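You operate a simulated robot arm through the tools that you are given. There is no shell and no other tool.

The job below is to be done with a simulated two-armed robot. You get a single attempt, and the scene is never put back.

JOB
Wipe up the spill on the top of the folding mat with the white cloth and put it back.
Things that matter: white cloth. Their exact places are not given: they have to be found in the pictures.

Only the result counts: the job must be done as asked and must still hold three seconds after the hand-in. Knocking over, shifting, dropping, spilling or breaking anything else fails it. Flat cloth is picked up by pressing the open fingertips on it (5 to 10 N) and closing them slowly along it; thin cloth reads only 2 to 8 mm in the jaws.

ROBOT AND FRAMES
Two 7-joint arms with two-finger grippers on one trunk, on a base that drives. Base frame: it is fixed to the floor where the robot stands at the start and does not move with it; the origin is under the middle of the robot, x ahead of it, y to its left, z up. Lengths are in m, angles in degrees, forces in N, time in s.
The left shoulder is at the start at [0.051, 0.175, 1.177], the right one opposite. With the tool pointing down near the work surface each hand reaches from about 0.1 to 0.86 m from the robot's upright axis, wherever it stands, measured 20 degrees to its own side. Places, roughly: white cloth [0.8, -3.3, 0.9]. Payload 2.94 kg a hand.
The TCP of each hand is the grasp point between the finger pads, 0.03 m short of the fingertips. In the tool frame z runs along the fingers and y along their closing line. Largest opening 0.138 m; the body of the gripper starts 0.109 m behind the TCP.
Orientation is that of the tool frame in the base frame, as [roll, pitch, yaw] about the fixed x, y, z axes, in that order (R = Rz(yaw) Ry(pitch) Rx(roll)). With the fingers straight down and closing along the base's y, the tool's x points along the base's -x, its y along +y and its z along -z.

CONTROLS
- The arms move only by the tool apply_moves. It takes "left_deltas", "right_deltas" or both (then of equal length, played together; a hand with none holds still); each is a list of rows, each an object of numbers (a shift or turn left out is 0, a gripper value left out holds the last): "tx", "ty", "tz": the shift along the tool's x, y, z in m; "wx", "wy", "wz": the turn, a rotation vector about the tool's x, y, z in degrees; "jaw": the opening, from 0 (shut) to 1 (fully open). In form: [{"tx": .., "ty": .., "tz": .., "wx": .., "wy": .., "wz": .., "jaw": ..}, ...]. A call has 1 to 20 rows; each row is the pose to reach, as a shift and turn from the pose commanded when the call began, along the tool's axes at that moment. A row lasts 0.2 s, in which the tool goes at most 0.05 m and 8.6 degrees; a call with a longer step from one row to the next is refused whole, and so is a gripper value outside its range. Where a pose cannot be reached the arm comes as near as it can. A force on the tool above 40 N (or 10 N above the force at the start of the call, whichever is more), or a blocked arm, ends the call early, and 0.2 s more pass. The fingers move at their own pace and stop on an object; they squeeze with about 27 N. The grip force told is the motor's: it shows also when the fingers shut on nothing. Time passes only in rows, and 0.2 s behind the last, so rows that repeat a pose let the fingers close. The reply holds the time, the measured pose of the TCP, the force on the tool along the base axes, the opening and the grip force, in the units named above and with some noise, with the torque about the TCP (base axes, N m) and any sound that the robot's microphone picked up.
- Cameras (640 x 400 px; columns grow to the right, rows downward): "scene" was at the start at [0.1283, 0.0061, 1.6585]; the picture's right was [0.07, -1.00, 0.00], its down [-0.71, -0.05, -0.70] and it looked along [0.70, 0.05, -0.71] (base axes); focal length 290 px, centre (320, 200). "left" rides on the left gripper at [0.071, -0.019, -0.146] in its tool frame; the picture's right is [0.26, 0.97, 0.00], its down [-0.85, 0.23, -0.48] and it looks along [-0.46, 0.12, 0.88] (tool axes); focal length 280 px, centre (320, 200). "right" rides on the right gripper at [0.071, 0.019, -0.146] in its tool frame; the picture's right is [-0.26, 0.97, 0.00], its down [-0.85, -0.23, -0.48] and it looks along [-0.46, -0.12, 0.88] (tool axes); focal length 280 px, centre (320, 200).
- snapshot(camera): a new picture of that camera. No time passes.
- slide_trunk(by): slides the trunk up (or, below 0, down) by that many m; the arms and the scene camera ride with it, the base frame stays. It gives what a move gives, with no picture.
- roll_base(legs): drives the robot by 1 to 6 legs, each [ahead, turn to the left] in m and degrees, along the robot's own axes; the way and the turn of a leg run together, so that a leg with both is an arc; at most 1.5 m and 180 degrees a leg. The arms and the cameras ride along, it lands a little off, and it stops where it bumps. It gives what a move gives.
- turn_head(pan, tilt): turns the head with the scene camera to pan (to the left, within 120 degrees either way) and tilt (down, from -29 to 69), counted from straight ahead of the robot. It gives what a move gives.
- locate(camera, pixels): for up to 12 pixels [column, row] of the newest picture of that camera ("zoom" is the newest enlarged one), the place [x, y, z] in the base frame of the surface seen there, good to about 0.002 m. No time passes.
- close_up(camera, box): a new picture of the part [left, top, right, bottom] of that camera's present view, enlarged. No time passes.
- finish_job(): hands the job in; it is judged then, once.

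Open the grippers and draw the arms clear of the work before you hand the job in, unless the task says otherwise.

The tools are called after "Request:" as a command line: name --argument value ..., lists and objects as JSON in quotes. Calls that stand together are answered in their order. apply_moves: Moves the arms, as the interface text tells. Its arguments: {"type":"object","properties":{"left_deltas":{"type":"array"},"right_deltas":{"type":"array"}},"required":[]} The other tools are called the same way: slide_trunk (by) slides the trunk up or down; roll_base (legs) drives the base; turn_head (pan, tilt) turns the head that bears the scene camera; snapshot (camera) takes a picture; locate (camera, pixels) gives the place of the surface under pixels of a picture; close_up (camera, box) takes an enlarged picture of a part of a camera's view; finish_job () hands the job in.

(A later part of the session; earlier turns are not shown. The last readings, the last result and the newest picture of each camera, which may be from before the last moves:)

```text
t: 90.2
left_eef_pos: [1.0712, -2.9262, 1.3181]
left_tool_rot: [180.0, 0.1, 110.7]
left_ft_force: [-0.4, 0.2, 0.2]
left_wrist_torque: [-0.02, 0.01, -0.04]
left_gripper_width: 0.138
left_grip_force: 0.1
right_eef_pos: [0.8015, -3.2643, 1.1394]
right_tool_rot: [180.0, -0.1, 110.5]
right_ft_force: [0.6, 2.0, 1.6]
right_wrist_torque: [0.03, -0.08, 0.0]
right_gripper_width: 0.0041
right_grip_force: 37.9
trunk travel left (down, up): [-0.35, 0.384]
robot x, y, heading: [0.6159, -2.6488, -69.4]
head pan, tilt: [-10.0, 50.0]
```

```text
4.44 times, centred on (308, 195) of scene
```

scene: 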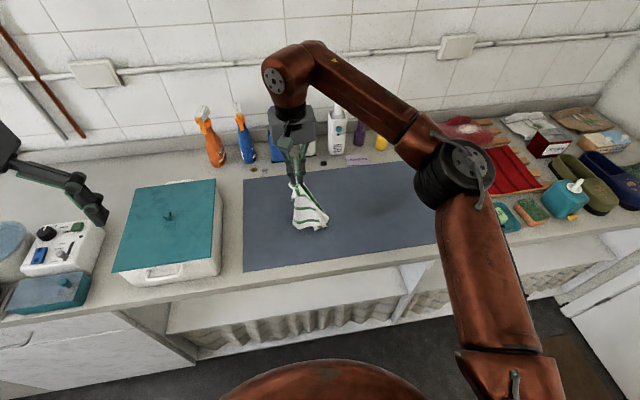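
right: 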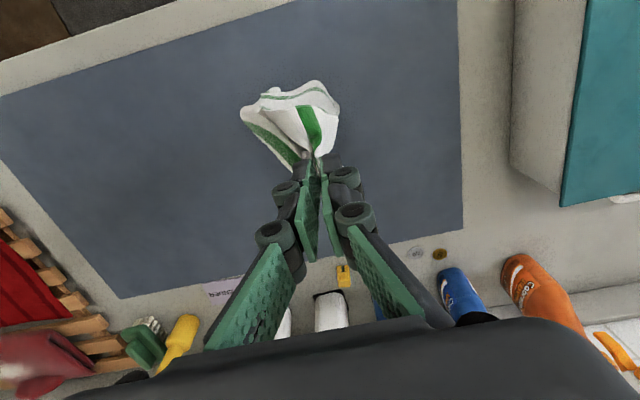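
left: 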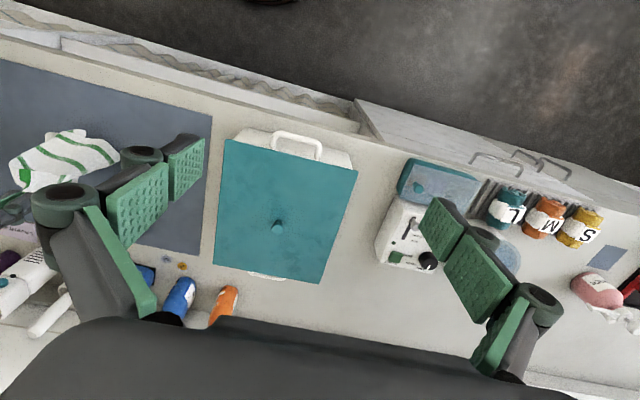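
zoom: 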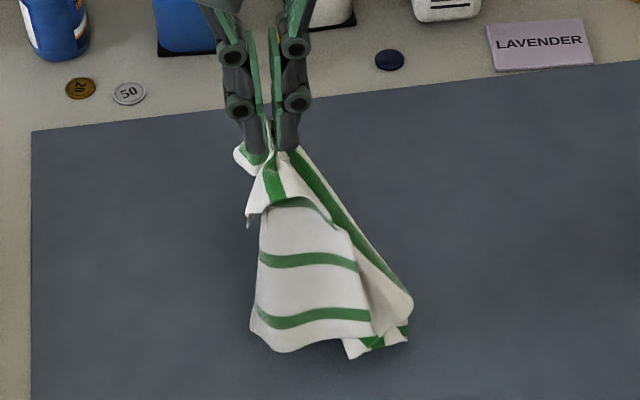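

The spill's place looks clean. I now locate points on the hanging cloth to learn its shape before laying it.

Request:
locate --camera "zoom" --pixels '[[270, 160], [265, 210], [300, 230], [310, 270], [310, 320], [290, 350], [255, 320], [365, 325], [405, 305], [355, 352], [240, 155], [395, 340]]'

Request:
close_up --camera "left" --box '[0, 110, 144, 240]'

```text
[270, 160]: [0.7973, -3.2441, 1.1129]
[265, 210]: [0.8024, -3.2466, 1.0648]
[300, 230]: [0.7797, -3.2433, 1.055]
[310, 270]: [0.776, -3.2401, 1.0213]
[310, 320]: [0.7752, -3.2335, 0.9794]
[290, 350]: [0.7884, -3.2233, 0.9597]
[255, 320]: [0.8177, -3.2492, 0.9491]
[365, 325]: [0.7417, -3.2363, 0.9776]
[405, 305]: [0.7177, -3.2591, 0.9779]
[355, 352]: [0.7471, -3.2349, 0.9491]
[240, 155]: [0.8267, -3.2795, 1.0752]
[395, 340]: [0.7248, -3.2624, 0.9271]
```

```text
3.08 times, centred on (72, 175) of left
```

zoom: 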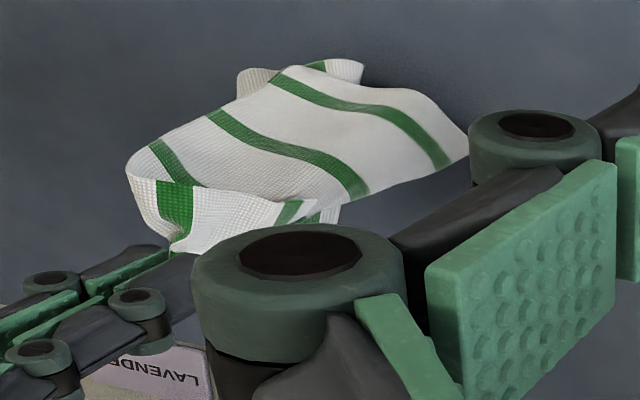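

The cloth hangs 0.17 m below the jaws with its front panel toward the robot. I move it back 14 cm right and 6 cm deeper, then lay it by lowering while drawing left so that it trails out flat onto its old place.

Request:
apply_moves --right_deltas '[{"tx": -0.015, "ty": -0.03, "tz": -0.01}, {"tx": -0.03, "ty": -0.06, "tz": -0.01}, {"tx": -0.045, "ty": -0.09, "tz": -0.01}, {"tx": -0.06, "ty": -0.12, "tz": -0.01}, {"tx": -0.06, "ty": -0.14, "tz": -0.01}, {"tx": -0.06, "ty": -0.14, "tz": -0.01}, {"tx": -0.06, "ty": -0.14, "tz": -0.01}, {"tx": -0.06, "ty": -0.14, "tz": 0.01}, {"tx": -0.06, "ty": -0.14, "tz": 0.03}]'

Request:
apply_moves --right_deltas '[{"ty": 0.015, "tz": 0.005}, {"ty": 0.03, "tz": 0.01}, {"ty": 0.045, "tz": 0.017}, {"ty": 0.06, "tz": 0.025}, {"ty": 0.075, "tz": 0.034}, {"ty": 0.09, "tz": 0.045}, {"ty": 0.105, "tz": 0.057}, {"ty": 0.12, "tz": 0.07}, {"ty": 0.135, "tz": 0.084}, {"ty": 0.15, "tz": 0.1}, {"ty": 0.165, "tz": 0.115}, {"ty": 0.18, "tz": 0.13}, {"ty": 0.195, "tz": 0.142}, {"ty": 0.21, "tz": 0.15}, {"ty": 0.22, "tz": 0.153}, {"ty": 0.22, "tz": 0.153}]'

Request:
snapshot --camera "right"

Request:
close_up --camera "scene" --box '[230, 150, 390, 270]'

```text
t: 92.2
left_eef_pos: [1.0719, -2.9269, 1.3189]
left_tool_rot: [180.0, -0.1, 110.7]
left_ft_force: [-0.9, 0.2, -0.6]
left_wrist_torque: [0.02, 0.01, 0.0]
left_gripper_width: 0.1382
left_grip_force: 0.0
right_eef_pos: [0.691, -3.3712, 1.108]
right_tool_rot: [179.9, 0.0, 110.6]
right_ft_force: [0.9, -0.1, 0.4]
right_wrist_torque: [0.0, -0.02, 0.0]
right_gripper_width: 0.0
right_grip_force: 26.9
trunk travel left (down, up): [-0.35, 0.384]
robot x, y, heading: [0.6149, -2.6476, -69.1]
head pan, tilt: [-10.0, 50.0]
```

```text
t: 95.6
left_eef_pos: [1.0707, -2.9267, 1.3193]
left_tool_rot: [-180.0, 0.1, 110.7]
left_ft_force: [1.1, 0.7, -0.1]
left_wrist_torque: [-0.03, -0.03, 0.0]
left_gripper_width: 0.1381
left_grip_force: 0.0
right_eef_pos: [0.8959, -3.2927, 0.9547]
right_tool_rot: [-180.0, 0.0, 110.6]
right_ft_force: [-0.5, -0.7, 0.0]
right_wrist_torque: [-0.01, 0.0, 0.0]
right_gripper_width: 0.0001
right_grip_force: 27.0
trunk travel left (down, up): [-0.35, 0.384]
robot x, y, heading: [0.6172, -2.6485, -69.3]
head pan, tilt: [-10.0, 50.0]
```

```text
taken
```

right: 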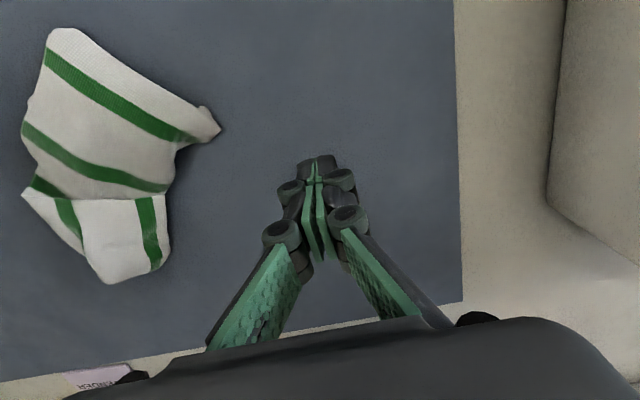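

```text
3.33 times, centred on (310, 210) of scene
```

zoom: 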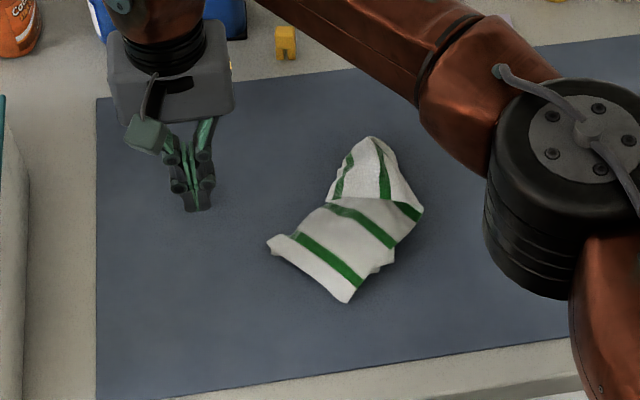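

The cloth slipped out early and lies folded on the mat to the right of its old place (right camera (20-220, 30-285)). I raise the hand and map its outline.

Request:
locate --camera "right" --pixels '[[65, 30], [215, 128], [175, 165], [170, 260], [110, 283], [25, 195], [30, 120], [120, 110], [110, 195], [120, 240], [100, 60], [150, 205]]'

Request:
close_up --camera "right" --box '[0, 10, 260, 300]'

```text
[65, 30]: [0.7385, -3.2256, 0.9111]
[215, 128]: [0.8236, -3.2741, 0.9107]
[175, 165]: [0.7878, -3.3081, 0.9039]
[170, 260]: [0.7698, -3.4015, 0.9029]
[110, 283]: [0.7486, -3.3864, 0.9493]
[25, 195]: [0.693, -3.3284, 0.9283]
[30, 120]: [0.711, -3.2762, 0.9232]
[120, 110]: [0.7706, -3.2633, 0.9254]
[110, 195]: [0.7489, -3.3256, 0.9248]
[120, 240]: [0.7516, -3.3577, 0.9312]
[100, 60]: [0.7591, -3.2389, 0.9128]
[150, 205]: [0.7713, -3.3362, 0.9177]
```

```text
1.38 times, centred on (130, 155) of right
```

zoom: 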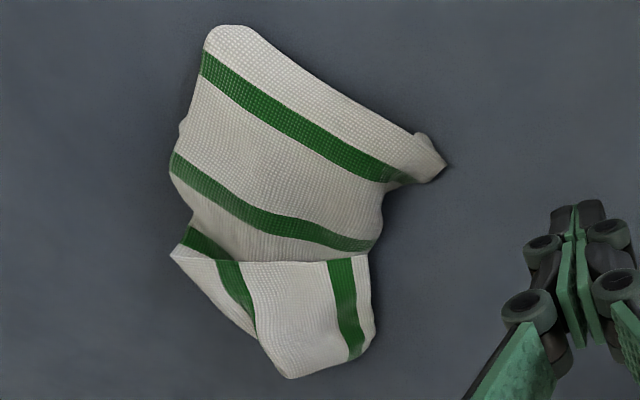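

The cloth is a loose pile about 0.13 x 0.19 m centred near (0.755,-3.31), up to 4 cm high. I raise the hand for a better overhead look at its folds.

Request:
apply_moves --right_deltas '[{"tz": -0.04}, {"tz": -0.08}, {"tz": -0.12, "tx": 0.02}, {"tz": -0.14, "tx": 0.05, "ty": -0.02}, {"tz": -0.16, "tx": 0.08, "ty": -0.05}, {"tz": -0.17, "tx": 0.11, "ty": -0.08}, {"tz": -0.17, "tx": 0.123, "ty": -0.115}, {"tz": -0.17, "tx": 0.123, "ty": -0.115}]'

Request:
close_up --camera "right" --box '[160, 40, 480, 240]'

Request:
snapshot --camera "scene"

```text
t: 97.4
left_eef_pos: [1.0732, -2.9263, 1.3184]
left_tool_rot: [-180.0, 0.0, 110.7]
left_ft_force: [0.2, 0.1, 0.0]
left_wrist_torque: [-0.03, 0.06, -0.02]
left_gripper_width: 0.138
left_grip_force: 0.1
right_eef_pos: [0.7469, -3.216, 1.1274]
right_tool_rot: [-179.9, -0.1, 110.7]
right_ft_force: [0.0, -0.4, 0.5]
right_wrist_torque: [0.02, 0.03, -0.01]
right_gripper_width: 0.0
right_grip_force: 27.1
trunk travel left (down, up): [-0.35, 0.384]
robot x, y, heading: [0.6136, -2.6534, -69.2]
head pan, tilt: [-10.0, 50.0]
```

```text
2.00 times, centred on (320, 140) of right
```

zoom: 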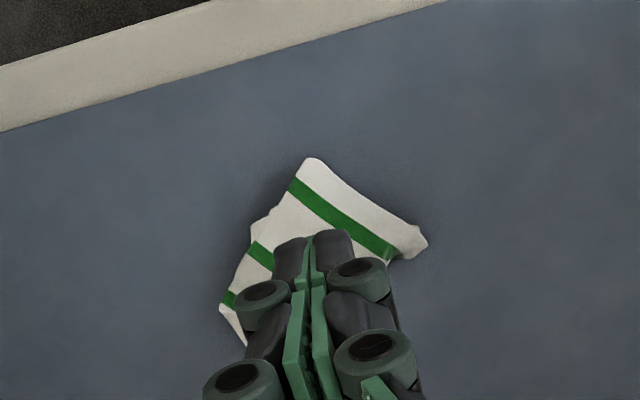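

```text
taken
```

scene: 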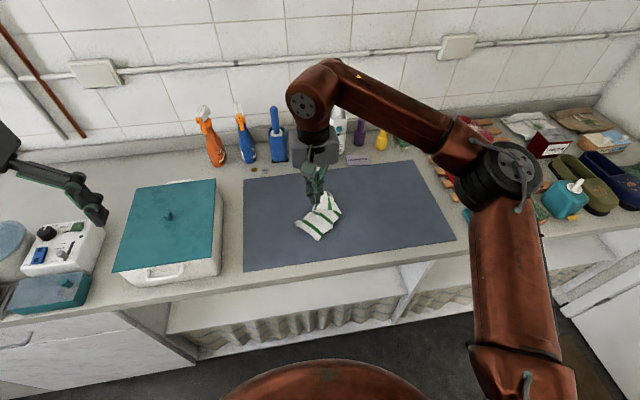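

The closed fingers hide the pile. I open the jaws fully and raise the hand more to look between them.

Request:
apply_moves --right_deltas '[{"jaw": 1.0, "tz": -0.03}, {"tz": -0.06}, {"tz": -0.09}, {"tz": -0.1}, {"tz": -0.1}, {"tz": -0.1}, {"tz": -0.1}, {"tz": -0.1}]'

Request:
close_up --camera "right" --box '[220, 70, 420, 250]'

Request:
close_up --camera "scene" --box '[270, 170, 366, 245]'

```text
t: 99.2
left_eef_pos: [1.0711, -2.9266, 1.3173]
left_tool_rot: [-179.9, 0.0, 110.7]
left_ft_force: [1.1, -0.2, 0.2]
left_wrist_torque: [-0.01, -0.02, 0.02]
left_gripper_width: 0.1382
left_grip_force: 0.0
right_eef_pos: [0.7476, -3.2185, 1.2271]
right_tool_rot: [-180.0, 0.0, 110.5]
right_ft_force: [0.2, -0.5, 0.0]
right_wrist_torque: [-0.02, 0.0, 0.01]
right_gripper_width: 0.1378
right_grip_force: 0.1
trunk travel left (down, up): [-0.35, 0.384]
robot x, y, heading: [0.6197, -2.6469, -69.2]
head pan, tilt: [-10.0, 50.0]
```

```text
2.22 times, centred on (320, 160) of right
```

zoom: 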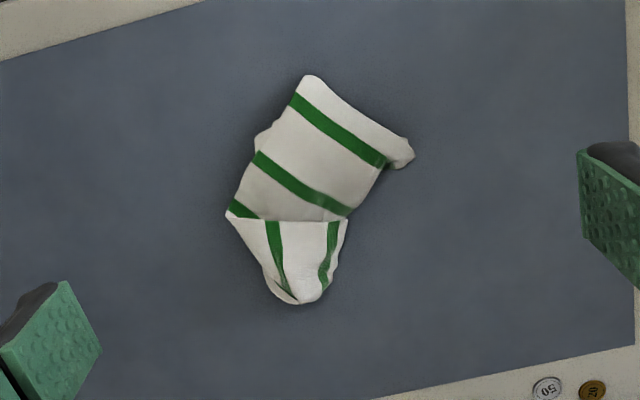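

```text
5.33 times, centred on (318, 208) of scene
```

zoom: 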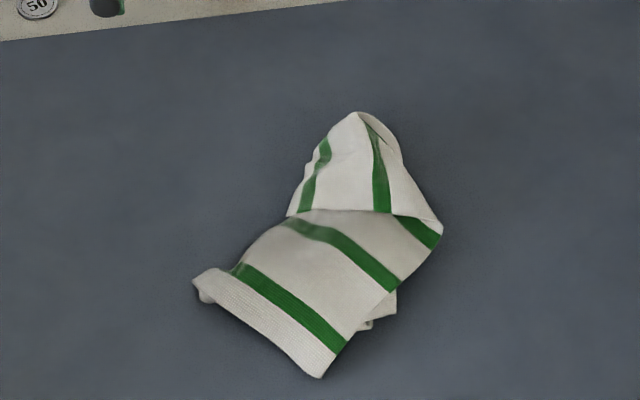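

The cloth lies as a folded hood: near free edge from zoom (205,285) to (320,378) and the far end folded over on top. I locate key points of it, and view the spill area from this unshadowed position too.

Request:
locate --camera "zoom" --pixels '[[203, 287], [318, 374], [262, 330], [245, 268], [345, 345], [290, 250], [340, 205], [355, 125], [360, 160], [435, 232], [300, 300], [370, 250]]'

Request:
snapshot --camera "right"

Request:
close_up --camera "scene" --box '[344, 172, 424, 222]'

```text
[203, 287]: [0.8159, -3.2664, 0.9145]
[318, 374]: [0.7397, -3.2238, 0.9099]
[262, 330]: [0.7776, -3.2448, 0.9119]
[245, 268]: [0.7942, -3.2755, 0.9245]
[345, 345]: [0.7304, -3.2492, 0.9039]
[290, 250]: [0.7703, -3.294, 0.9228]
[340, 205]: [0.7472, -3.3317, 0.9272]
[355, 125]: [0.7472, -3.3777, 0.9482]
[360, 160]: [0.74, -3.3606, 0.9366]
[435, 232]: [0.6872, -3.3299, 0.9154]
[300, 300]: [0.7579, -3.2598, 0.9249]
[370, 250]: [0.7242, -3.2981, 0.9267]
```

```text
taken
```

right: 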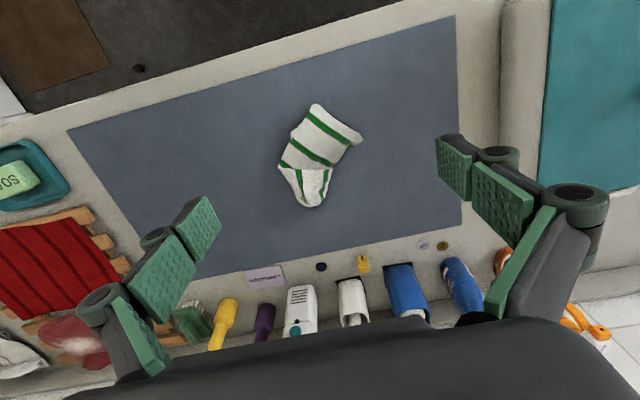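

```text
8.00 times, centred on (384, 197) of scene
```

zoom: 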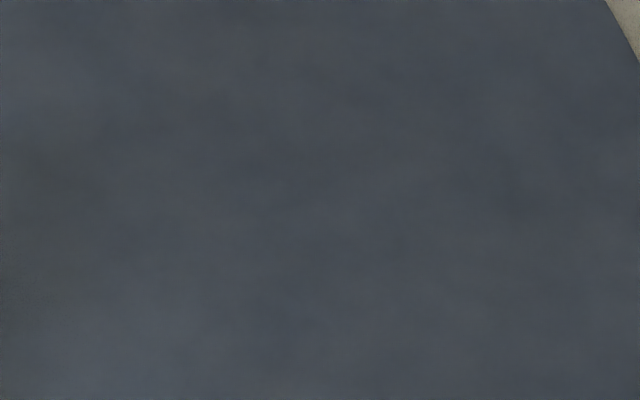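

The spill place is clean. To spread and re-place the cloth, I'll grip its whole near edge bundle from both sides: the jaws turned 50° so they close along that edge, 0.1 m open, centred at (0.768,-3.262).

Request:
apply_moves --right_deltas '[{"wz": 8.3, "tx": -0.01, "jaw": 0.73}, {"wz": 16.6, "tx": -0.02}, {"wz": 24.9, "tx": -0.03, "ty": 0.002}, {"wz": 33.2, "tx": -0.04, "ty": 0.004}, {"wz": 41.5, "tx": -0.048, "ty": 0.004}, {"wz": 49.8, "tx": -0.048, "ty": 0.004, "tz": 0.03}, {"wz": 49.8, "tx": -0.048, "ty": 0.004, "tz": 0.07}, {"wz": 49.8, "tx": -0.048, "ty": 0.004, "tz": 0.11}, {"wz": 49.8, "tx": -0.048, "ty": 0.004, "tz": 0.15}, {"wz": 49.8, "tx": -0.048, "ty": 0.004, "tz": 0.19}, {"wz": 49.8, "tx": -0.048, "ty": 0.004, "tz": 0.22}, {"wz": 49.8, "tx": -0.048, "ty": 0.004, "tz": 0.24}, {"wz": 49.8, "tx": -0.048, "ty": 0.004, "tz": 0.24}]'

Request:
snapshot --camera "right"

Request:
close_up --camera "scene" --box '[240, 150, 400, 250]'

```text
t: 102.0
left_eef_pos: [1.0714, -2.9251, 1.3191]
left_tool_rot: [-179.9, 0.0, 110.7]
left_ft_force: [0.3, 0.3, 0.3]
left_wrist_torque: [0.0, -0.03, -0.01]
left_gripper_width: 0.1379
left_grip_force: 0.1
right_eef_pos: [0.766, -3.2619, 0.9868]
right_tool_rot: [179.9, -0.1, 60.8]
right_ft_force: [-0.3, 0.6, 0.0]
right_wrist_torque: [-0.01, -0.02, -0.01]
right_gripper_width: 0.1005
right_grip_force: 0.1
trunk travel left (down, up): [-0.35, 0.384]
robot x, y, heading: [0.6137, -2.6462, -69.4]
head pan, tilt: [-10.0, 50.0]
```

```text
taken
```

right: 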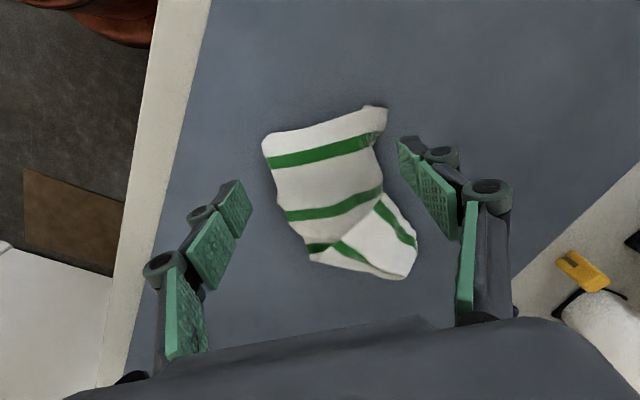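

```text
4.00 times, centred on (320, 200) of scene
```

zoom: 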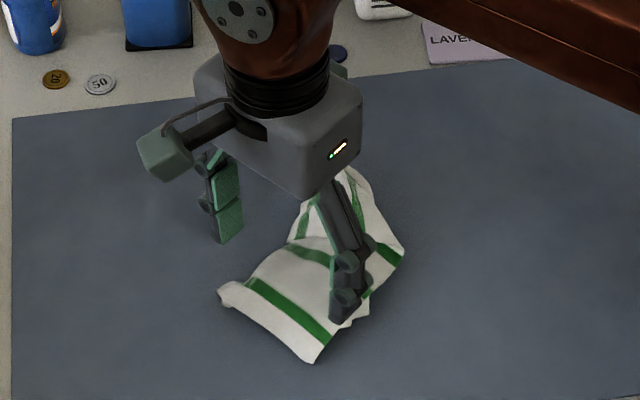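

The jaws straddle the near part of the bundle with ~1.3 cm to spare on each side. I lower until the fingertips are just above the mat.

Request:
apply_moves --right_deltas '[{"tz": 0.015, "tx": 0.003}, {"tz": 0.03, "tx": 0.005}, {"tz": 0.04, "tx": 0.005}, {"tz": 0.046, "tx": 0.005}, {"tz": 0.049, "tx": 0.005}, {"tz": 0.049, "tx": 0.005}]'

Request:
snapshot --camera "right"

```text
t: 103.4
left_eef_pos: [1.0706, -2.9263, 1.3184]
left_tool_rot: [-179.9, 0.0, 110.7]
left_ft_force: [0.8, 0.2, 0.3]
left_wrist_torque: [0.0, -0.01, 0.02]
left_gripper_width: 0.1382
left_grip_force: 0.2
right_eef_pos: [0.7681, -3.2567, 0.9359]
right_tool_rot: [-179.9, -0.1, 60.8]
right_ft_force: [0.0, 0.5, 0.8]
right_wrist_torque: [0.01, -0.01, -0.03]
right_gripper_width: 0.1009
right_grip_force: 0.0
trunk travel left (down, up): [-0.35, 0.384]
robot x, y, heading: [0.6151, -2.6485, -69.5]
head pan, tilt: [-10.0, 50.0]
```

```text
taken
```

right: 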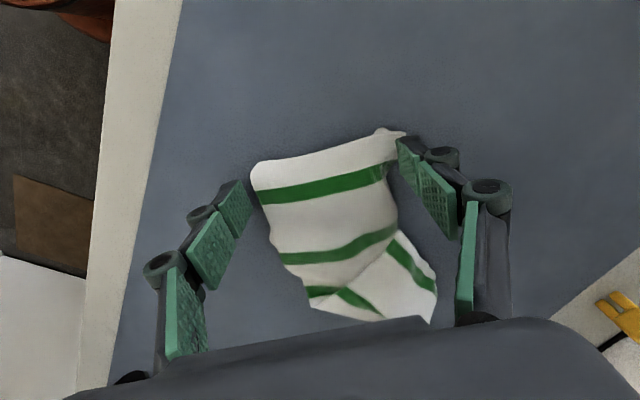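

The fingertips are right beside the near-edge band at mat level with no force. I close slowly on the bundle.

Request:
apply_moves --right_deltas '[{"tz": 0.001, "jaw": 0.68}, {"tz": 0.001, "jaw": 0.63}, {"tz": 0.001, "jaw": 0.58}, {"tz": 0.001, "jaw": 0.54}, {"tz": 0.001, "jaw": 0.5}, {"tz": 0.001, "jaw": 0.46}, {"tz": 0.001, "jaw": 0.42}, {"tz": 0.001, "jaw": 0.38}, {"tz": 0.001, "jaw": 0.34}, {"tz": 0.001, "jaw": 0.3}]'

Request:
snapshot --camera "right"

```text
t: 105.6
left_eef_pos: [1.071, -2.9272, 1.3185]
left_tool_rot: [-179.9, 0.0, 110.7]
left_ft_force: [-0.2, 0.5, -0.6]
left_wrist_torque: [0.03, 0.02, 0.05]
left_gripper_width: 0.1383
left_grip_force: 0.1
right_eef_pos: [0.7678, -3.2569, 0.9363]
right_tool_rot: [179.9, 0.1, 60.8]
right_ft_force: [-0.3, 0.0, 4.0]
right_wrist_torque: [0.0, -0.08, 0.03]
right_gripper_width: 0.0416
right_grip_force: 0.1
trunk travel left (down, up): [-0.35, 0.384]
robot x, y, heading: [0.6156, -2.6501, -69.2]
head pan, tilt: [-10.0, 50.0]
```

```text
taken
```

right: 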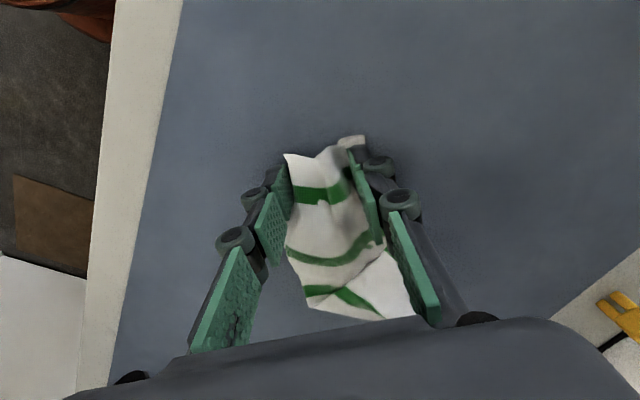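

The bundle is gathering nicely between the pads (41 mm, 4 N). I close the rest of the way.

Request:
apply_moves --right_deltas '[{"jaw": 0.27}, {"jaw": 0.24}, {"jaw": 0.21}, {"jaw": 0.18}, {"jaw": 0.15}, {"jaw": 0.12}, {"jaw": 0.09}, {"jaw": 0.06}, {"jaw": 0.03}, {"jaw": 0.0}, {"jaw": 0.0}, {"jaw": 0.0}, {"jaw": 0.0}]'

Request:
snapshot --camera "right"

```text
t: 108.4
left_eef_pos: [1.0707, -2.9255, 1.3191]
left_tool_rot: [-180.0, 0.0, 110.6]
left_ft_force: [0.5, 0.0, 0.4]
left_wrist_torque: [-0.04, -0.02, 0.01]
left_gripper_width: 0.1382
left_grip_force: 0.1
right_eef_pos: [0.7683, -3.2572, 0.9353]
right_tool_rot: [179.9, 0.0, 60.8]
right_ft_force: [2.0, 0.1, 6.2]
right_wrist_torque: [-0.01, -0.09, 0.01]
right_gripper_width: 0.0054
right_grip_force: 26.8
trunk travel left (down, up): [-0.35, 0.384]
robot x, y, heading: [0.6157, -2.6487, -69.4]
head pan, tilt: [-10.0, 50.0]
```

```text
taken
```

right: 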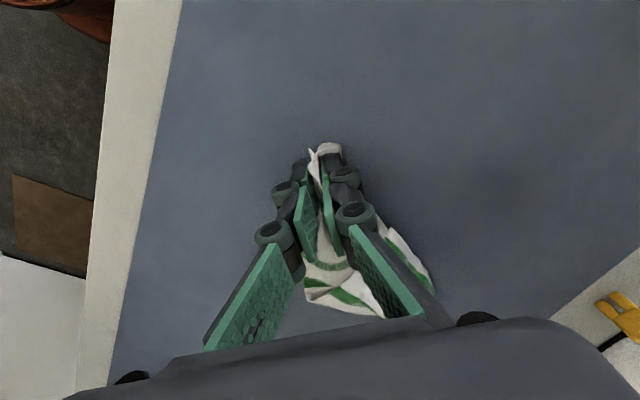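

The near edge is gripped (5.4 mm, 26.8 N). I lift slowly 0.22 m so the cloth hangs and unfolds.

Request:
apply_moves --right_deltas '[{"tz": -0.01}, {"tz": -0.03}, {"tz": -0.05}, {"tz": -0.07}, {"tz": -0.09}, {"tz": -0.11}, {"tz": -0.13}, {"tz": -0.15}, {"tz": -0.17}, {"tz": -0.19}, {"tz": -0.21}, {"tz": -0.22}, {"tz": -0.22}]'

Request:
close_up --camera "scene" --box '[240, 120, 400, 250]'

Request:
snapshot --camera "right"

```text
t: 111.2
left_eef_pos: [1.0715, -2.9258, 1.3178]
left_tool_rot: [179.9, 0.0, 110.7]
left_ft_force: [-0.8, 0.7, -0.1]
left_wrist_torque: [0.02, 0.02, -0.04]
left_gripper_width: 0.1377
left_grip_force: 0.1
right_eef_pos: [0.7683, -3.2573, 1.1563]
right_tool_rot: [-180.0, -0.1, 60.8]
right_ft_force: [-1.4, 1.1, 2.0]
right_wrist_torque: [0.09, 0.11, 0.0]
right_gripper_width: 0.0037
right_grip_force: 24.7
trunk travel left (down, up): [-0.35, 0.384]
robot x, y, heading: [0.6171, -2.6425, -69.2]
head pan, tilt: [-10.0, 50.0]
```

```text
3.08 times, centred on (320, 185) of scene
```

zoom: 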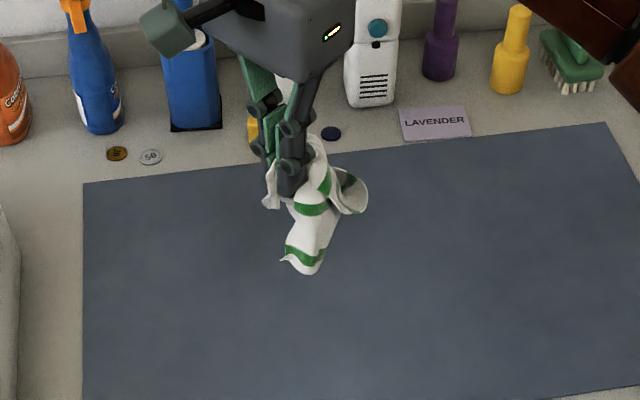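

```text
taken
```

right: 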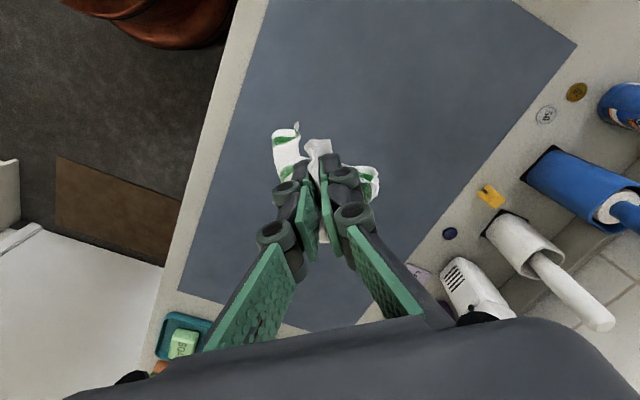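

The cloth hangs as a compact bundle (3.7 mm grip). I carry it right/deeper to just right of its old place, ready to lay it down by drawing left.

Request:
apply_moves --right_deltas '[{"tx": -0.01}, {"tx": -0.03}, {"tx": -0.05}, {"tx": -0.07}, {"tx": -0.09}, {"tx": -0.11}, {"tx": -0.119}, {"tx": -0.119, "tz": 0.02}, {"tx": -0.119, "tz": 0.04}, {"tx": -0.119, "tz": 0.06}, {"tx": -0.119, "tz": 0.08}, {"tx": -0.119, "tz": 0.1}, {"tx": -0.119, "tz": 0.11}]'

Request:
close_up --camera "scene" --box '[240, 120, 400, 250]'

```text
t: 114.0
left_eef_pos: [1.0708, -2.9278, 1.3178]
left_tool_rot: [-180.0, 0.0, 110.6]
left_ft_force: [0.1, -0.4, 0.4]
left_wrist_torque: [0.01, 0.05, -0.02]
left_gripper_width: 0.138
left_grip_force: 0.1
right_eef_pos: [0.7109, -3.3598, 1.0457]
right_tool_rot: [-180.0, -0.1, 60.8]
right_ft_force: [-3.2, 1.5, 0.8]
right_wrist_torque: [-0.06, -0.11, -0.04]
right_gripper_width: 0.0038
right_grip_force: 25.9
trunk travel left (down, up): [-0.35, 0.384]
robot x, y, heading: [0.6181, -2.6443, -69.2]
head pan, tilt: [-10.0, 50.0]
```

```text
3.08 times, centred on (320, 185) of scene
```

zoom: 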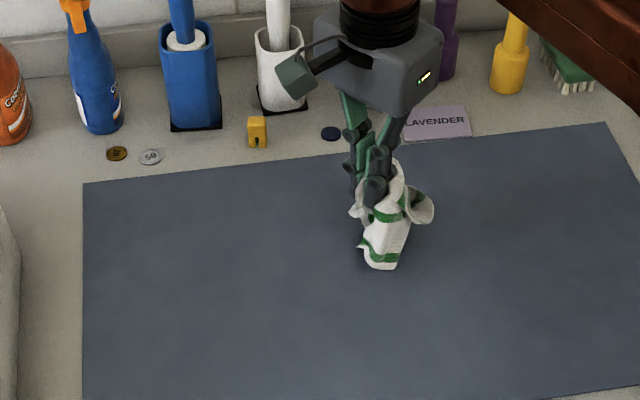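

Grip holds at 3.8 mm. Now I lay the cloth: lowering while drawing it left by 0.22 m so it trails out over its old place.

Request:
apply_moves --right_deltas '[{"tz": 0.015}, {"tz": 0.03}, {"tx": 0.0114, "ty": 0.0098, "tz": 0.038}, {"tx": 0.0228, "ty": 0.0195, "tz": 0.046}, {"tx": 0.0342, "ty": 0.0293, "tz": 0.054}, {"tx": 0.0457, "ty": 0.039, "tz": 0.062}, {"tx": 0.0571, "ty": 0.0488, "tz": 0.07}, {"tx": 0.0685, "ty": 0.0585, "tz": 0.078}, {"tx": 0.0799, "ty": 0.0683, "tz": 0.085}, {"tx": 0.0913, "ty": 0.078, "tz": 0.091}, {"tx": 0.1027, "ty": 0.0878, "tz": 0.095}, {"tx": 0.1142, "ty": 0.0975, "tz": 0.097}, {"tx": 0.1256, "ty": 0.1073, "tz": 0.098}, {"tx": 0.137, "ty": 0.117, "tz": 0.098}, {"tx": 0.1484, "ty": 0.1268, "tz": 0.098}, {"tx": 0.1598, "ty": 0.1365, "tz": 0.098}, {"tx": 0.1674, "ty": 0.143, "tz": 0.098}]'

Request:
close_up --camera "scene" --box '[230, 140, 390, 265]'

Request:
snapshot --camera "right"

```text
t: 117.6
left_eef_pos: [1.072, -2.9272, 1.318]
left_tool_rot: [-179.9, 0.0, 110.7]
left_ft_force: [0.0, -1.0, -0.2]
left_wrist_torque: [-0.01, 0.0, 0.01]
left_gripper_width: 0.1378
left_grip_force: 0.0
right_eef_pos: [0.9179, -3.2844, 0.9479]
right_tool_rot: [-179.9, 0.1, 60.8]
right_ft_force: [-0.7, -0.2, -0.8]
right_wrist_torque: [-0.03, -0.02, 0.02]
right_gripper_width: 0.0056
right_grip_force: 32.2
trunk travel left (down, up): [-0.35, 0.384]
robot x, y, heading: [0.6158, -2.6443, -69.3]
head pan, tilt: [-10.0, 50.0]
```

```text
3.20 times, centred on (310, 202) of scene
```

zoom: 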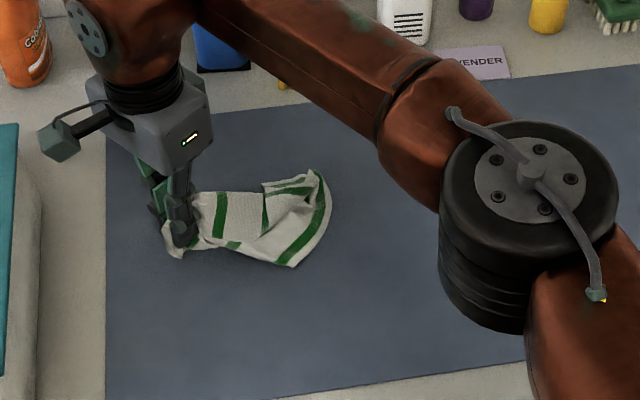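

```text
taken
```

right: 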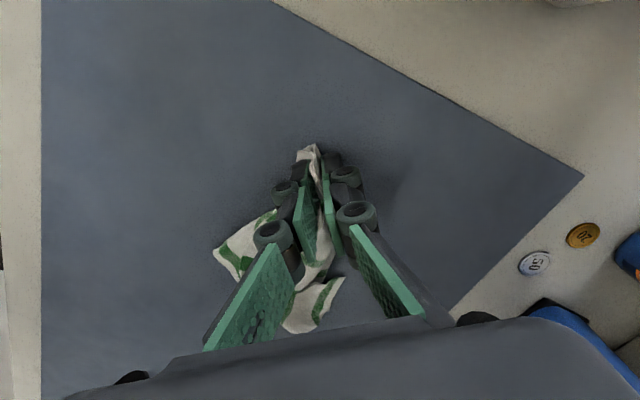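

The cloth trails right from the jaws over its old place. I lower a few millimetres, open the jaws slowly, and lift away.

Request:
apply_moves --right_deltas '[{"tz": 0.004}, {"tz": 0.008}, {"tz": 0.009, "jaw": 0.1}, {"tz": 0.009, "jaw": 0.2}, {"tz": 0.009, "jaw": 0.3}, {"tz": 0.009, "jaw": 0.4}, {"tz": 0.009, "jaw": 0.5}, {"tz": 0.009, "jaw": 0.5}, {"tz": 0.0, "jaw": 0.5}, {"tz": -0.02}, {"tz": -0.05}, {"tz": -0.09}, {"tz": -0.13}, {"tz": -0.17}, {"tz": -0.2}, {"tz": -0.2}]'

Request:
close_up --camera "scene" --box '[230, 140, 390, 265]'

Request:
snapshot --camera "right"

```text
t: 121.0
left_eef_pos: [1.0711, -2.9269, 1.317]
left_tool_rot: [-180.0, -0.1, 110.7]
left_ft_force: [-0.2, -0.1, -0.8]
left_wrist_torque: [0.03, -0.02, 0.01]
left_gripper_width: 0.1382
left_grip_force: 0.1
right_eef_pos: [0.9188, -3.2845, 1.147]
right_tool_rot: [-179.9, 0.0, 60.7]
right_ft_force: [0.2, 0.1, -0.9]
right_wrist_torque: [0.0, -0.02, -0.01]
right_gripper_width: 0.069
right_grip_force: 0.1
trunk travel left (down, up): [-0.35, 0.384]
robot x, y, heading: [0.6159, -2.6461, -69.1]
head pan, tilt: [-10.0, 50.0]
```

```text
3.20 times, centred on (310, 202) of scene
```

zoom: 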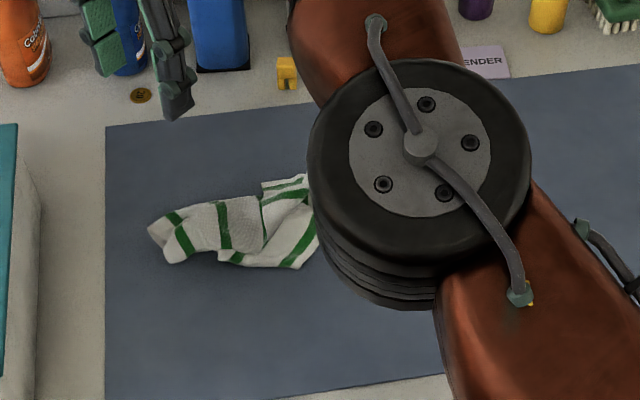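

```text
taken
```

right: 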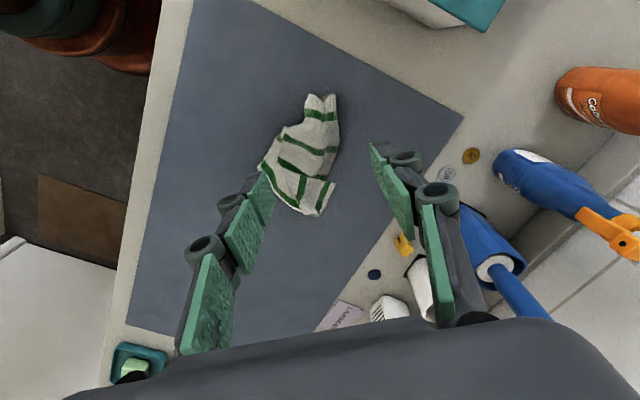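

Released; the cloth lies elongated. I zoom from the wrist camera and locate its outline.

Request:
close_up --camera "right" --box '[230, 80, 390, 230]'

Request:
locate --camera "right" --pixels '[[308, 97], [333, 97], [300, 125], [337, 150], [262, 165], [280, 190], [310, 214], [334, 183], [320, 135], [305, 160], [295, 185], [318, 165]]'

```text
2.67 times, centred on (310, 155) of right
```

zoom: 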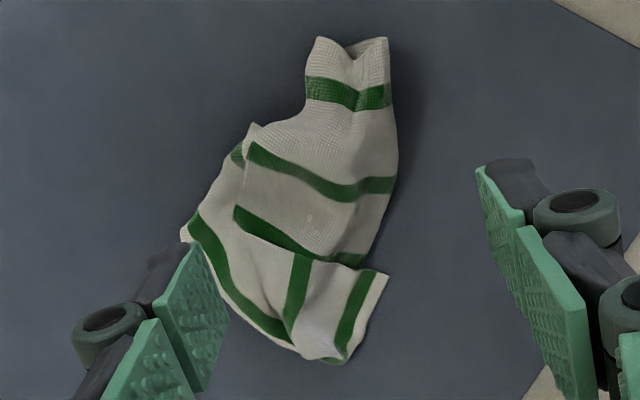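

```text
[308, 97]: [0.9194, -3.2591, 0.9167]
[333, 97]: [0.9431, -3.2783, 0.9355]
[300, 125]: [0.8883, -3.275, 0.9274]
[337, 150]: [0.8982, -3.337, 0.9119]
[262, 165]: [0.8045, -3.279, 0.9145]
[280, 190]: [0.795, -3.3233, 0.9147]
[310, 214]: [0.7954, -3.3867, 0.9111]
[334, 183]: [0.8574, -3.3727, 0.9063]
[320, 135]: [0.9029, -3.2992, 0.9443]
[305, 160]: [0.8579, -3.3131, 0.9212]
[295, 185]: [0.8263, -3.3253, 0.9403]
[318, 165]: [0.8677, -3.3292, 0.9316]
```

The centroid is now near (0.855,-3.318), about 3.5 cm left of the original, with the right end folded over as a flap. I locate points on that flap so I can press and slide it open to the right.

Request:
locate --camera "right" --pixels '[[280, 157], [300, 172], [310, 178], [322, 180], [310, 192], [318, 195], [300, 195], [312, 205], [290, 175], [327, 190], [302, 205], [270, 178]]'

Request:
snapshot --camera "left"

```text
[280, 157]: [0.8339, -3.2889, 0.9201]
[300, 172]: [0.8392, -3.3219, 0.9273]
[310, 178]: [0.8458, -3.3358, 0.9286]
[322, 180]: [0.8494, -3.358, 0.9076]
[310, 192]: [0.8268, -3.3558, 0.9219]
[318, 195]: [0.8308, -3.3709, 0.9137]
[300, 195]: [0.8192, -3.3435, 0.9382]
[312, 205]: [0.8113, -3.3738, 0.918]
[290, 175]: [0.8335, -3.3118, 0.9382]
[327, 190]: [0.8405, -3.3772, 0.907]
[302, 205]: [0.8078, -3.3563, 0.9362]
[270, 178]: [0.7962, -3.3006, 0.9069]
```

```text
taken
```

left: 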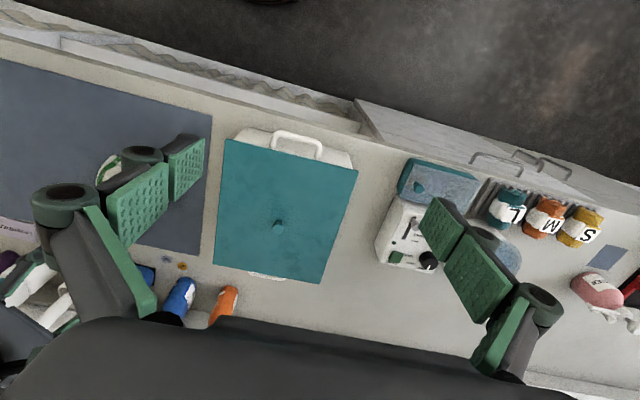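

The flap's top layer near its free edge is at (0.846,-3.336, 0.929). I bring nearly closed fingertips just above that point.

Request:
apply_moves --right_deltas '[{"tx": -0.02, "ty": -0.01, "jaw": 0.12}, {"tx": -0.04, "ty": -0.02}, {"tx": -0.06, "ty": -0.03, "tz": 0.03}, {"tx": -0.0796, "ty": -0.0388, "tz": 0.06}, {"tx": -0.0796, "ty": -0.0388, "tz": 0.1}, {"tx": -0.0796, "ty": -0.0388, "tz": 0.14}, {"tx": -0.0796, "ty": -0.0388, "tz": 0.165}, {"tx": -0.0796, "ty": -0.0388, "tz": 0.182}, {"tx": -0.0796, "ty": -0.0388, "tz": 0.182}]'

Request:
snapshot --camera "right"

```text
t: 123.0
left_eef_pos: [1.0713, -2.9273, 1.3183]
left_tool_rot: [-180.0, 0.0, 110.7]
left_ft_force: [0.2, -0.5, 0.8]
left_wrist_torque: [0.02, 0.02, 0.0]
left_gripper_width: 0.1378
left_grip_force: 0.0
right_eef_pos: [0.8452, -3.3331, 0.9657]
right_tool_rot: [180.0, 0.0, 60.9]
right_ft_force: [0.2, -0.1, 0.1]
right_wrist_torque: [0.02, 0.01, -0.03]
right_gripper_width: 0.0167
right_grip_force: 0.1
trunk travel left (down, up): [-0.35, 0.384]
robot x, y, heading: [0.6131, -2.6525, -69.4]
head pan, tilt: [-10.0, 50.0]
```

```text
taken
```

right: 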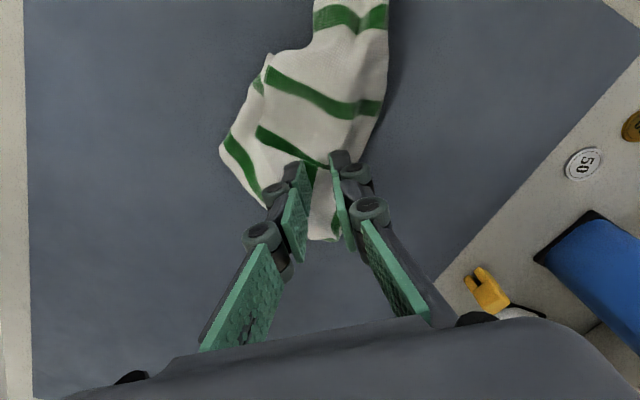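

The fingertips hover at the flap's free edge. I lower until they press a few newtons.

Request:
apply_moves --right_deltas '[{"tz": 0.008}, {"tz": 0.013}, {"tz": 0.017}, {"tz": 0.02}, {"tz": 0.02}]'

```text
t: 124.2
left_eef_pos: [1.0709, -2.9275, 1.3176]
left_tool_rot: [-180.0, -0.1, 110.7]
left_ft_force: [0.0, 1.0, 0.7]
left_wrist_torque: [-0.03, 0.0, -0.01]
left_gripper_width: 0.138
left_grip_force: 0.0
right_eef_pos: [0.8448, -3.3343, 0.9454]
right_tool_rot: [-180.0, -0.1, 60.8]
right_ft_force: [0.6, -0.9, 0.0]
right_wrist_torque: [-0.02, 0.02, -0.03]
right_gripper_width: 0.0162
right_grip_force: 0.1
trunk travel left (down, up): [-0.35, 0.384]
robot x, y, heading: [0.6162, -2.6488, -69.3]
head pan, tilt: [-10.0, 50.0]
```

No force at tip height 0.915 (soft pile). I go down another 5 mm in small steps.

Request:
apply_moves --right_deltas '[{"tz": 0.002}, {"tz": 0.004}, {"tz": 0.006}, {"tz": 0.006}]'

```text
t: 125.2
left_eef_pos: [1.0715, -2.926, 1.3188]
left_tool_rot: [-180.0, 0.0, 110.7]
left_ft_force: [-0.2, -0.1, 0.2]
left_wrist_torque: [0.0, -0.04, 0.0]
left_gripper_width: 0.1381
left_grip_force: 0.0
right_eef_pos: [0.845, -3.3351, 0.939]
right_tool_rot: [-179.9, 0.0, 60.8]
right_ft_force: [0.1, -0.1, -0.7]
right_wrist_torque: [0.0, 0.01, 0.02]
right_gripper_width: 0.0165
right_grip_force: 0.1
trunk travel left (down, up): [-0.35, 0.384]
robot x, y, heading: [0.6156, -2.6462, -69.2]
head pan, tilt: [-10.0, 50.0]
```

Request:
apply_moves --right_deltas '[{"tz": 0.001}, {"tz": 0.002}, {"tz": 0.003}, {"tz": 0.003}]'

```text
t: 126.2
left_eef_pos: [1.0716, -2.9269, 1.3181]
left_tool_rot: [-180.0, -0.1, 110.7]
left_ft_force: [0.3, 0.2, 0.7]
left_wrist_torque: [0.0, 0.0, 0.01]
left_gripper_width: 0.138
left_grip_force: 0.1
right_eef_pos: [0.8449, -3.334, 0.9378]
right_tool_rot: [-179.9, -0.1, 60.7]
right_ft_force: [-0.9, -0.6, 1.7]
right_wrist_torque: [0.02, 0.03, 0.0]
right_gripper_width: 0.0161
right_grip_force: 0.2
trunk travel left (down, up): [-0.35, 0.384]
robot x, y, heading: [0.6156, -2.6535, -69.1]
head pan, tilt: [-10.0, 50.0]
```

Contact at 1.7 N. I press 1 mm more and slide the flap about 9 cm along -x.

Request:
apply_moves --right_deltas '[{"tz": 0.001}, {"tz": 0.001, "tx": -0.0049, "ty": -0.0087}, {"tz": 0.001, "tx": -0.0098, "ty": -0.0174}, {"tz": 0.001, "tx": -0.0147, "ty": -0.0262}, {"tz": 0.001, "tx": -0.0196, "ty": -0.0349}, {"tz": 0.001, "tx": -0.0245, "ty": -0.0436}, {"tz": 0.001, "tx": -0.0293, "ty": -0.0523}, {"tz": 0.001, "tx": -0.0342, "ty": -0.061}, {"tz": 0.001, "tx": -0.0391, "ty": -0.0698}, {"tz": 0.001, "tx": -0.044, "ty": -0.0785}]'

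Request:
snapshot --camera "right"

Request:
close_up --camera "scene" --box '[230, 140, 390, 265]'

```text
t: 128.4
left_eef_pos: [1.0706, -2.9273, 1.3195]
left_tool_rot: [179.9, 0.0, 110.7]
left_ft_force: [-0.1, 0.0, 0.2]
left_wrist_torque: [-0.02, 0.0, 0.01]
left_gripper_width: 0.138
left_grip_force: 0.1
right_eef_pos: [0.7543, -3.3344, 0.9354]
right_tool_rot: [-180.0, 0.0, 60.8]
right_ft_force: [0.7, 0.2, 0.3]
right_wrist_torque: [-0.01, -0.02, 0.04]
right_gripper_width: 0.0166
right_grip_force: 0.1
trunk travel left (down, up): [-0.35, 0.384]
robot x, y, heading: [0.6142, -2.6486, -69.4]
head pan, tilt: [-10.0, 50.0]
```

```text
taken
```

right: 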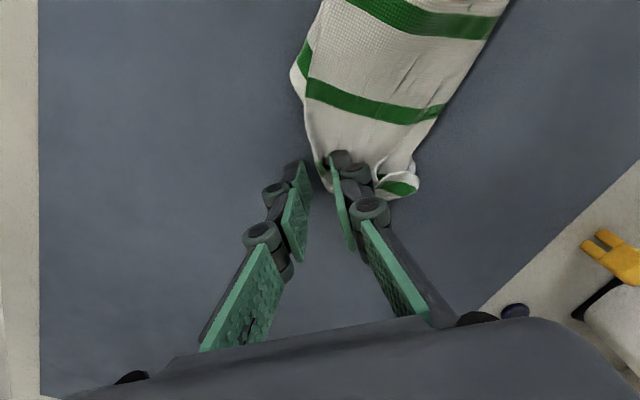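

```text
3.20 times, centred on (310, 202) of scene
```

zoom: 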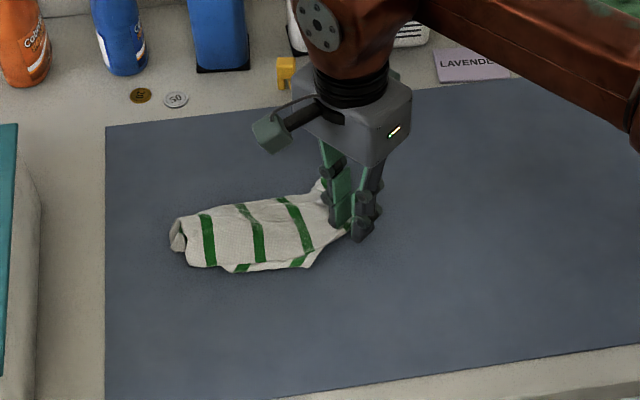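

The flap unrolled nicely; the cloth is now a tidier, flatter strip. I lift the hand and look at it.

Request:
apply_moves --right_deltas '[{"tz": -0.01}, {"tz": -0.04}, {"tz": -0.08}, {"tz": -0.12}, {"tz": -0.16, "jaw": 1.0}, {"tz": -0.2}, {"tz": -0.24}, {"tz": -0.25}, {"tz": -0.25}, {"tz": -0.25}]'

Request:
snapshot --camera "right"

Request:
close_up --camera "scene" --box '[240, 160, 368, 260]'

```text
t: 130.6
left_eef_pos: [1.0721, -2.9266, 1.3179]
left_tool_rot: [180.0, -0.1, 110.7]
left_ft_force: [-0.5, 1.2, 0.0]
left_wrist_torque: [-0.04, 0.01, -0.02]
left_gripper_width: 0.1376
left_grip_force: 0.1
right_eef_pos: [0.7557, -3.3366, 1.1852]
right_tool_rot: [-179.9, 0.0, 60.9]
right_ft_force: [-0.3, -0.2, -0.2]
right_wrist_torque: [0.02, -0.02, -0.01]
right_gripper_width: 0.1382
right_grip_force: 0.0
trunk travel left (down, up): [-0.35, 0.384]
robot x, y, heading: [0.6148, -2.6473, -69.3]
head pan, tilt: [-10.0, 50.0]
```

```text
taken
```

right: 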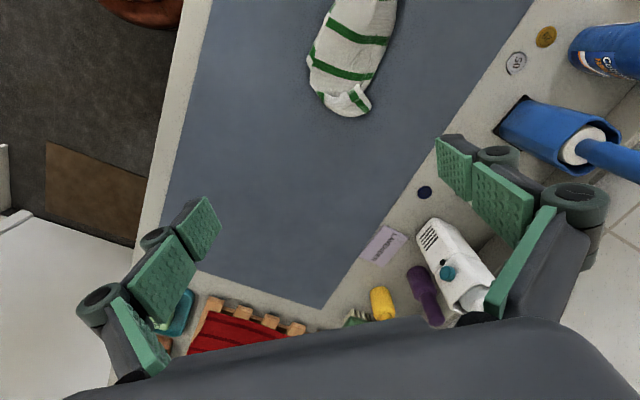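

```text
4.00 times, centred on (304, 210) of scene
```

zoom: 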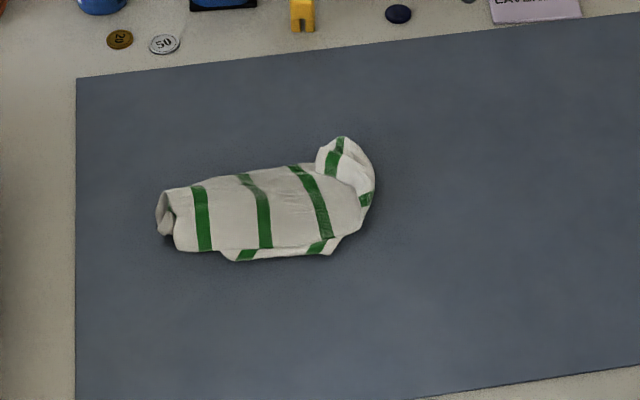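

The cloth is now a strip about 0.2 m long. I locate its outline to estimate its centre.

Request:
locate --camera "zoom" --pixels '[[160, 215], [185, 188], [210, 250], [290, 165], [240, 258], [328, 250], [362, 205], [340, 140], [260, 210], [310, 205], [345, 170], [200, 215]]'

```text
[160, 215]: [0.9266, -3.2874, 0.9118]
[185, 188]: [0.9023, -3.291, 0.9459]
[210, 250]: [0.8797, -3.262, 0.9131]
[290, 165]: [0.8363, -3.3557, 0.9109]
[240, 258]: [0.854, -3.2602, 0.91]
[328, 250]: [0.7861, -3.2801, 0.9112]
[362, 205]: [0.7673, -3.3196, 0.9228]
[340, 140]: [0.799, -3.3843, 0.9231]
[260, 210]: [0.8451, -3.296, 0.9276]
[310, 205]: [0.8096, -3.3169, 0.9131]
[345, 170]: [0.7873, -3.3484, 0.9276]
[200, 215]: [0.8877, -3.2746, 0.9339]
```

The cloth's centre is now about (0.842,-3.31), roughly 2.5 cm from its original centre. I zoom in closely to see how its long sides are folded, and check the mat's corners for any shift.

Request:
close_up --camera "scene" --box '[274, 190, 338, 230]'

Request:
snapshot --camera "scene"

Request:
locate --camera "scene" --pixels '[[259, 179], [243, 181], [242, 272], [456, 240], [455, 240], [424, 177], [246, 268], [452, 239]]'

```text
10.00 times, centred on (306, 210) of scene
```

zoom: 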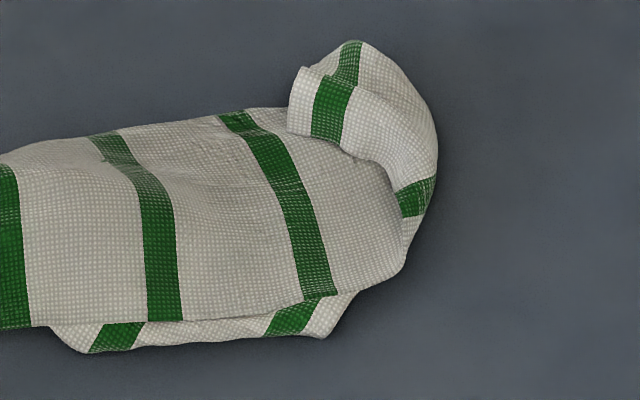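

```text
taken
```

scene: 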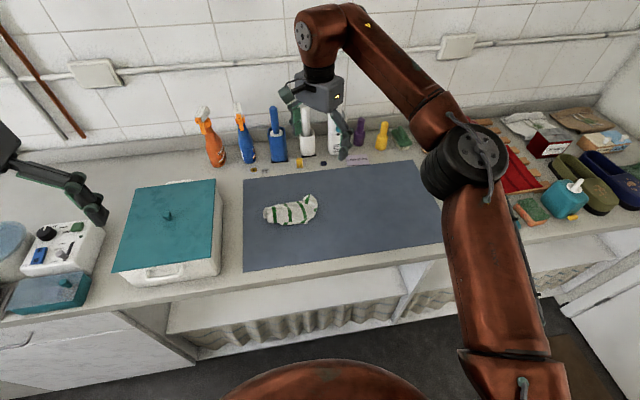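

```text
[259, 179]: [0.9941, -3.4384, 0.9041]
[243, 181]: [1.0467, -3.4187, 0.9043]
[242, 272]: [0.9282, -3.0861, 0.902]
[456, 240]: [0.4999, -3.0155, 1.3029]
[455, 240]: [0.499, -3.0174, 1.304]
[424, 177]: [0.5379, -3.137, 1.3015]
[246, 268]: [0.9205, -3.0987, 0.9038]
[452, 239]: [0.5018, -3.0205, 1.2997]
```

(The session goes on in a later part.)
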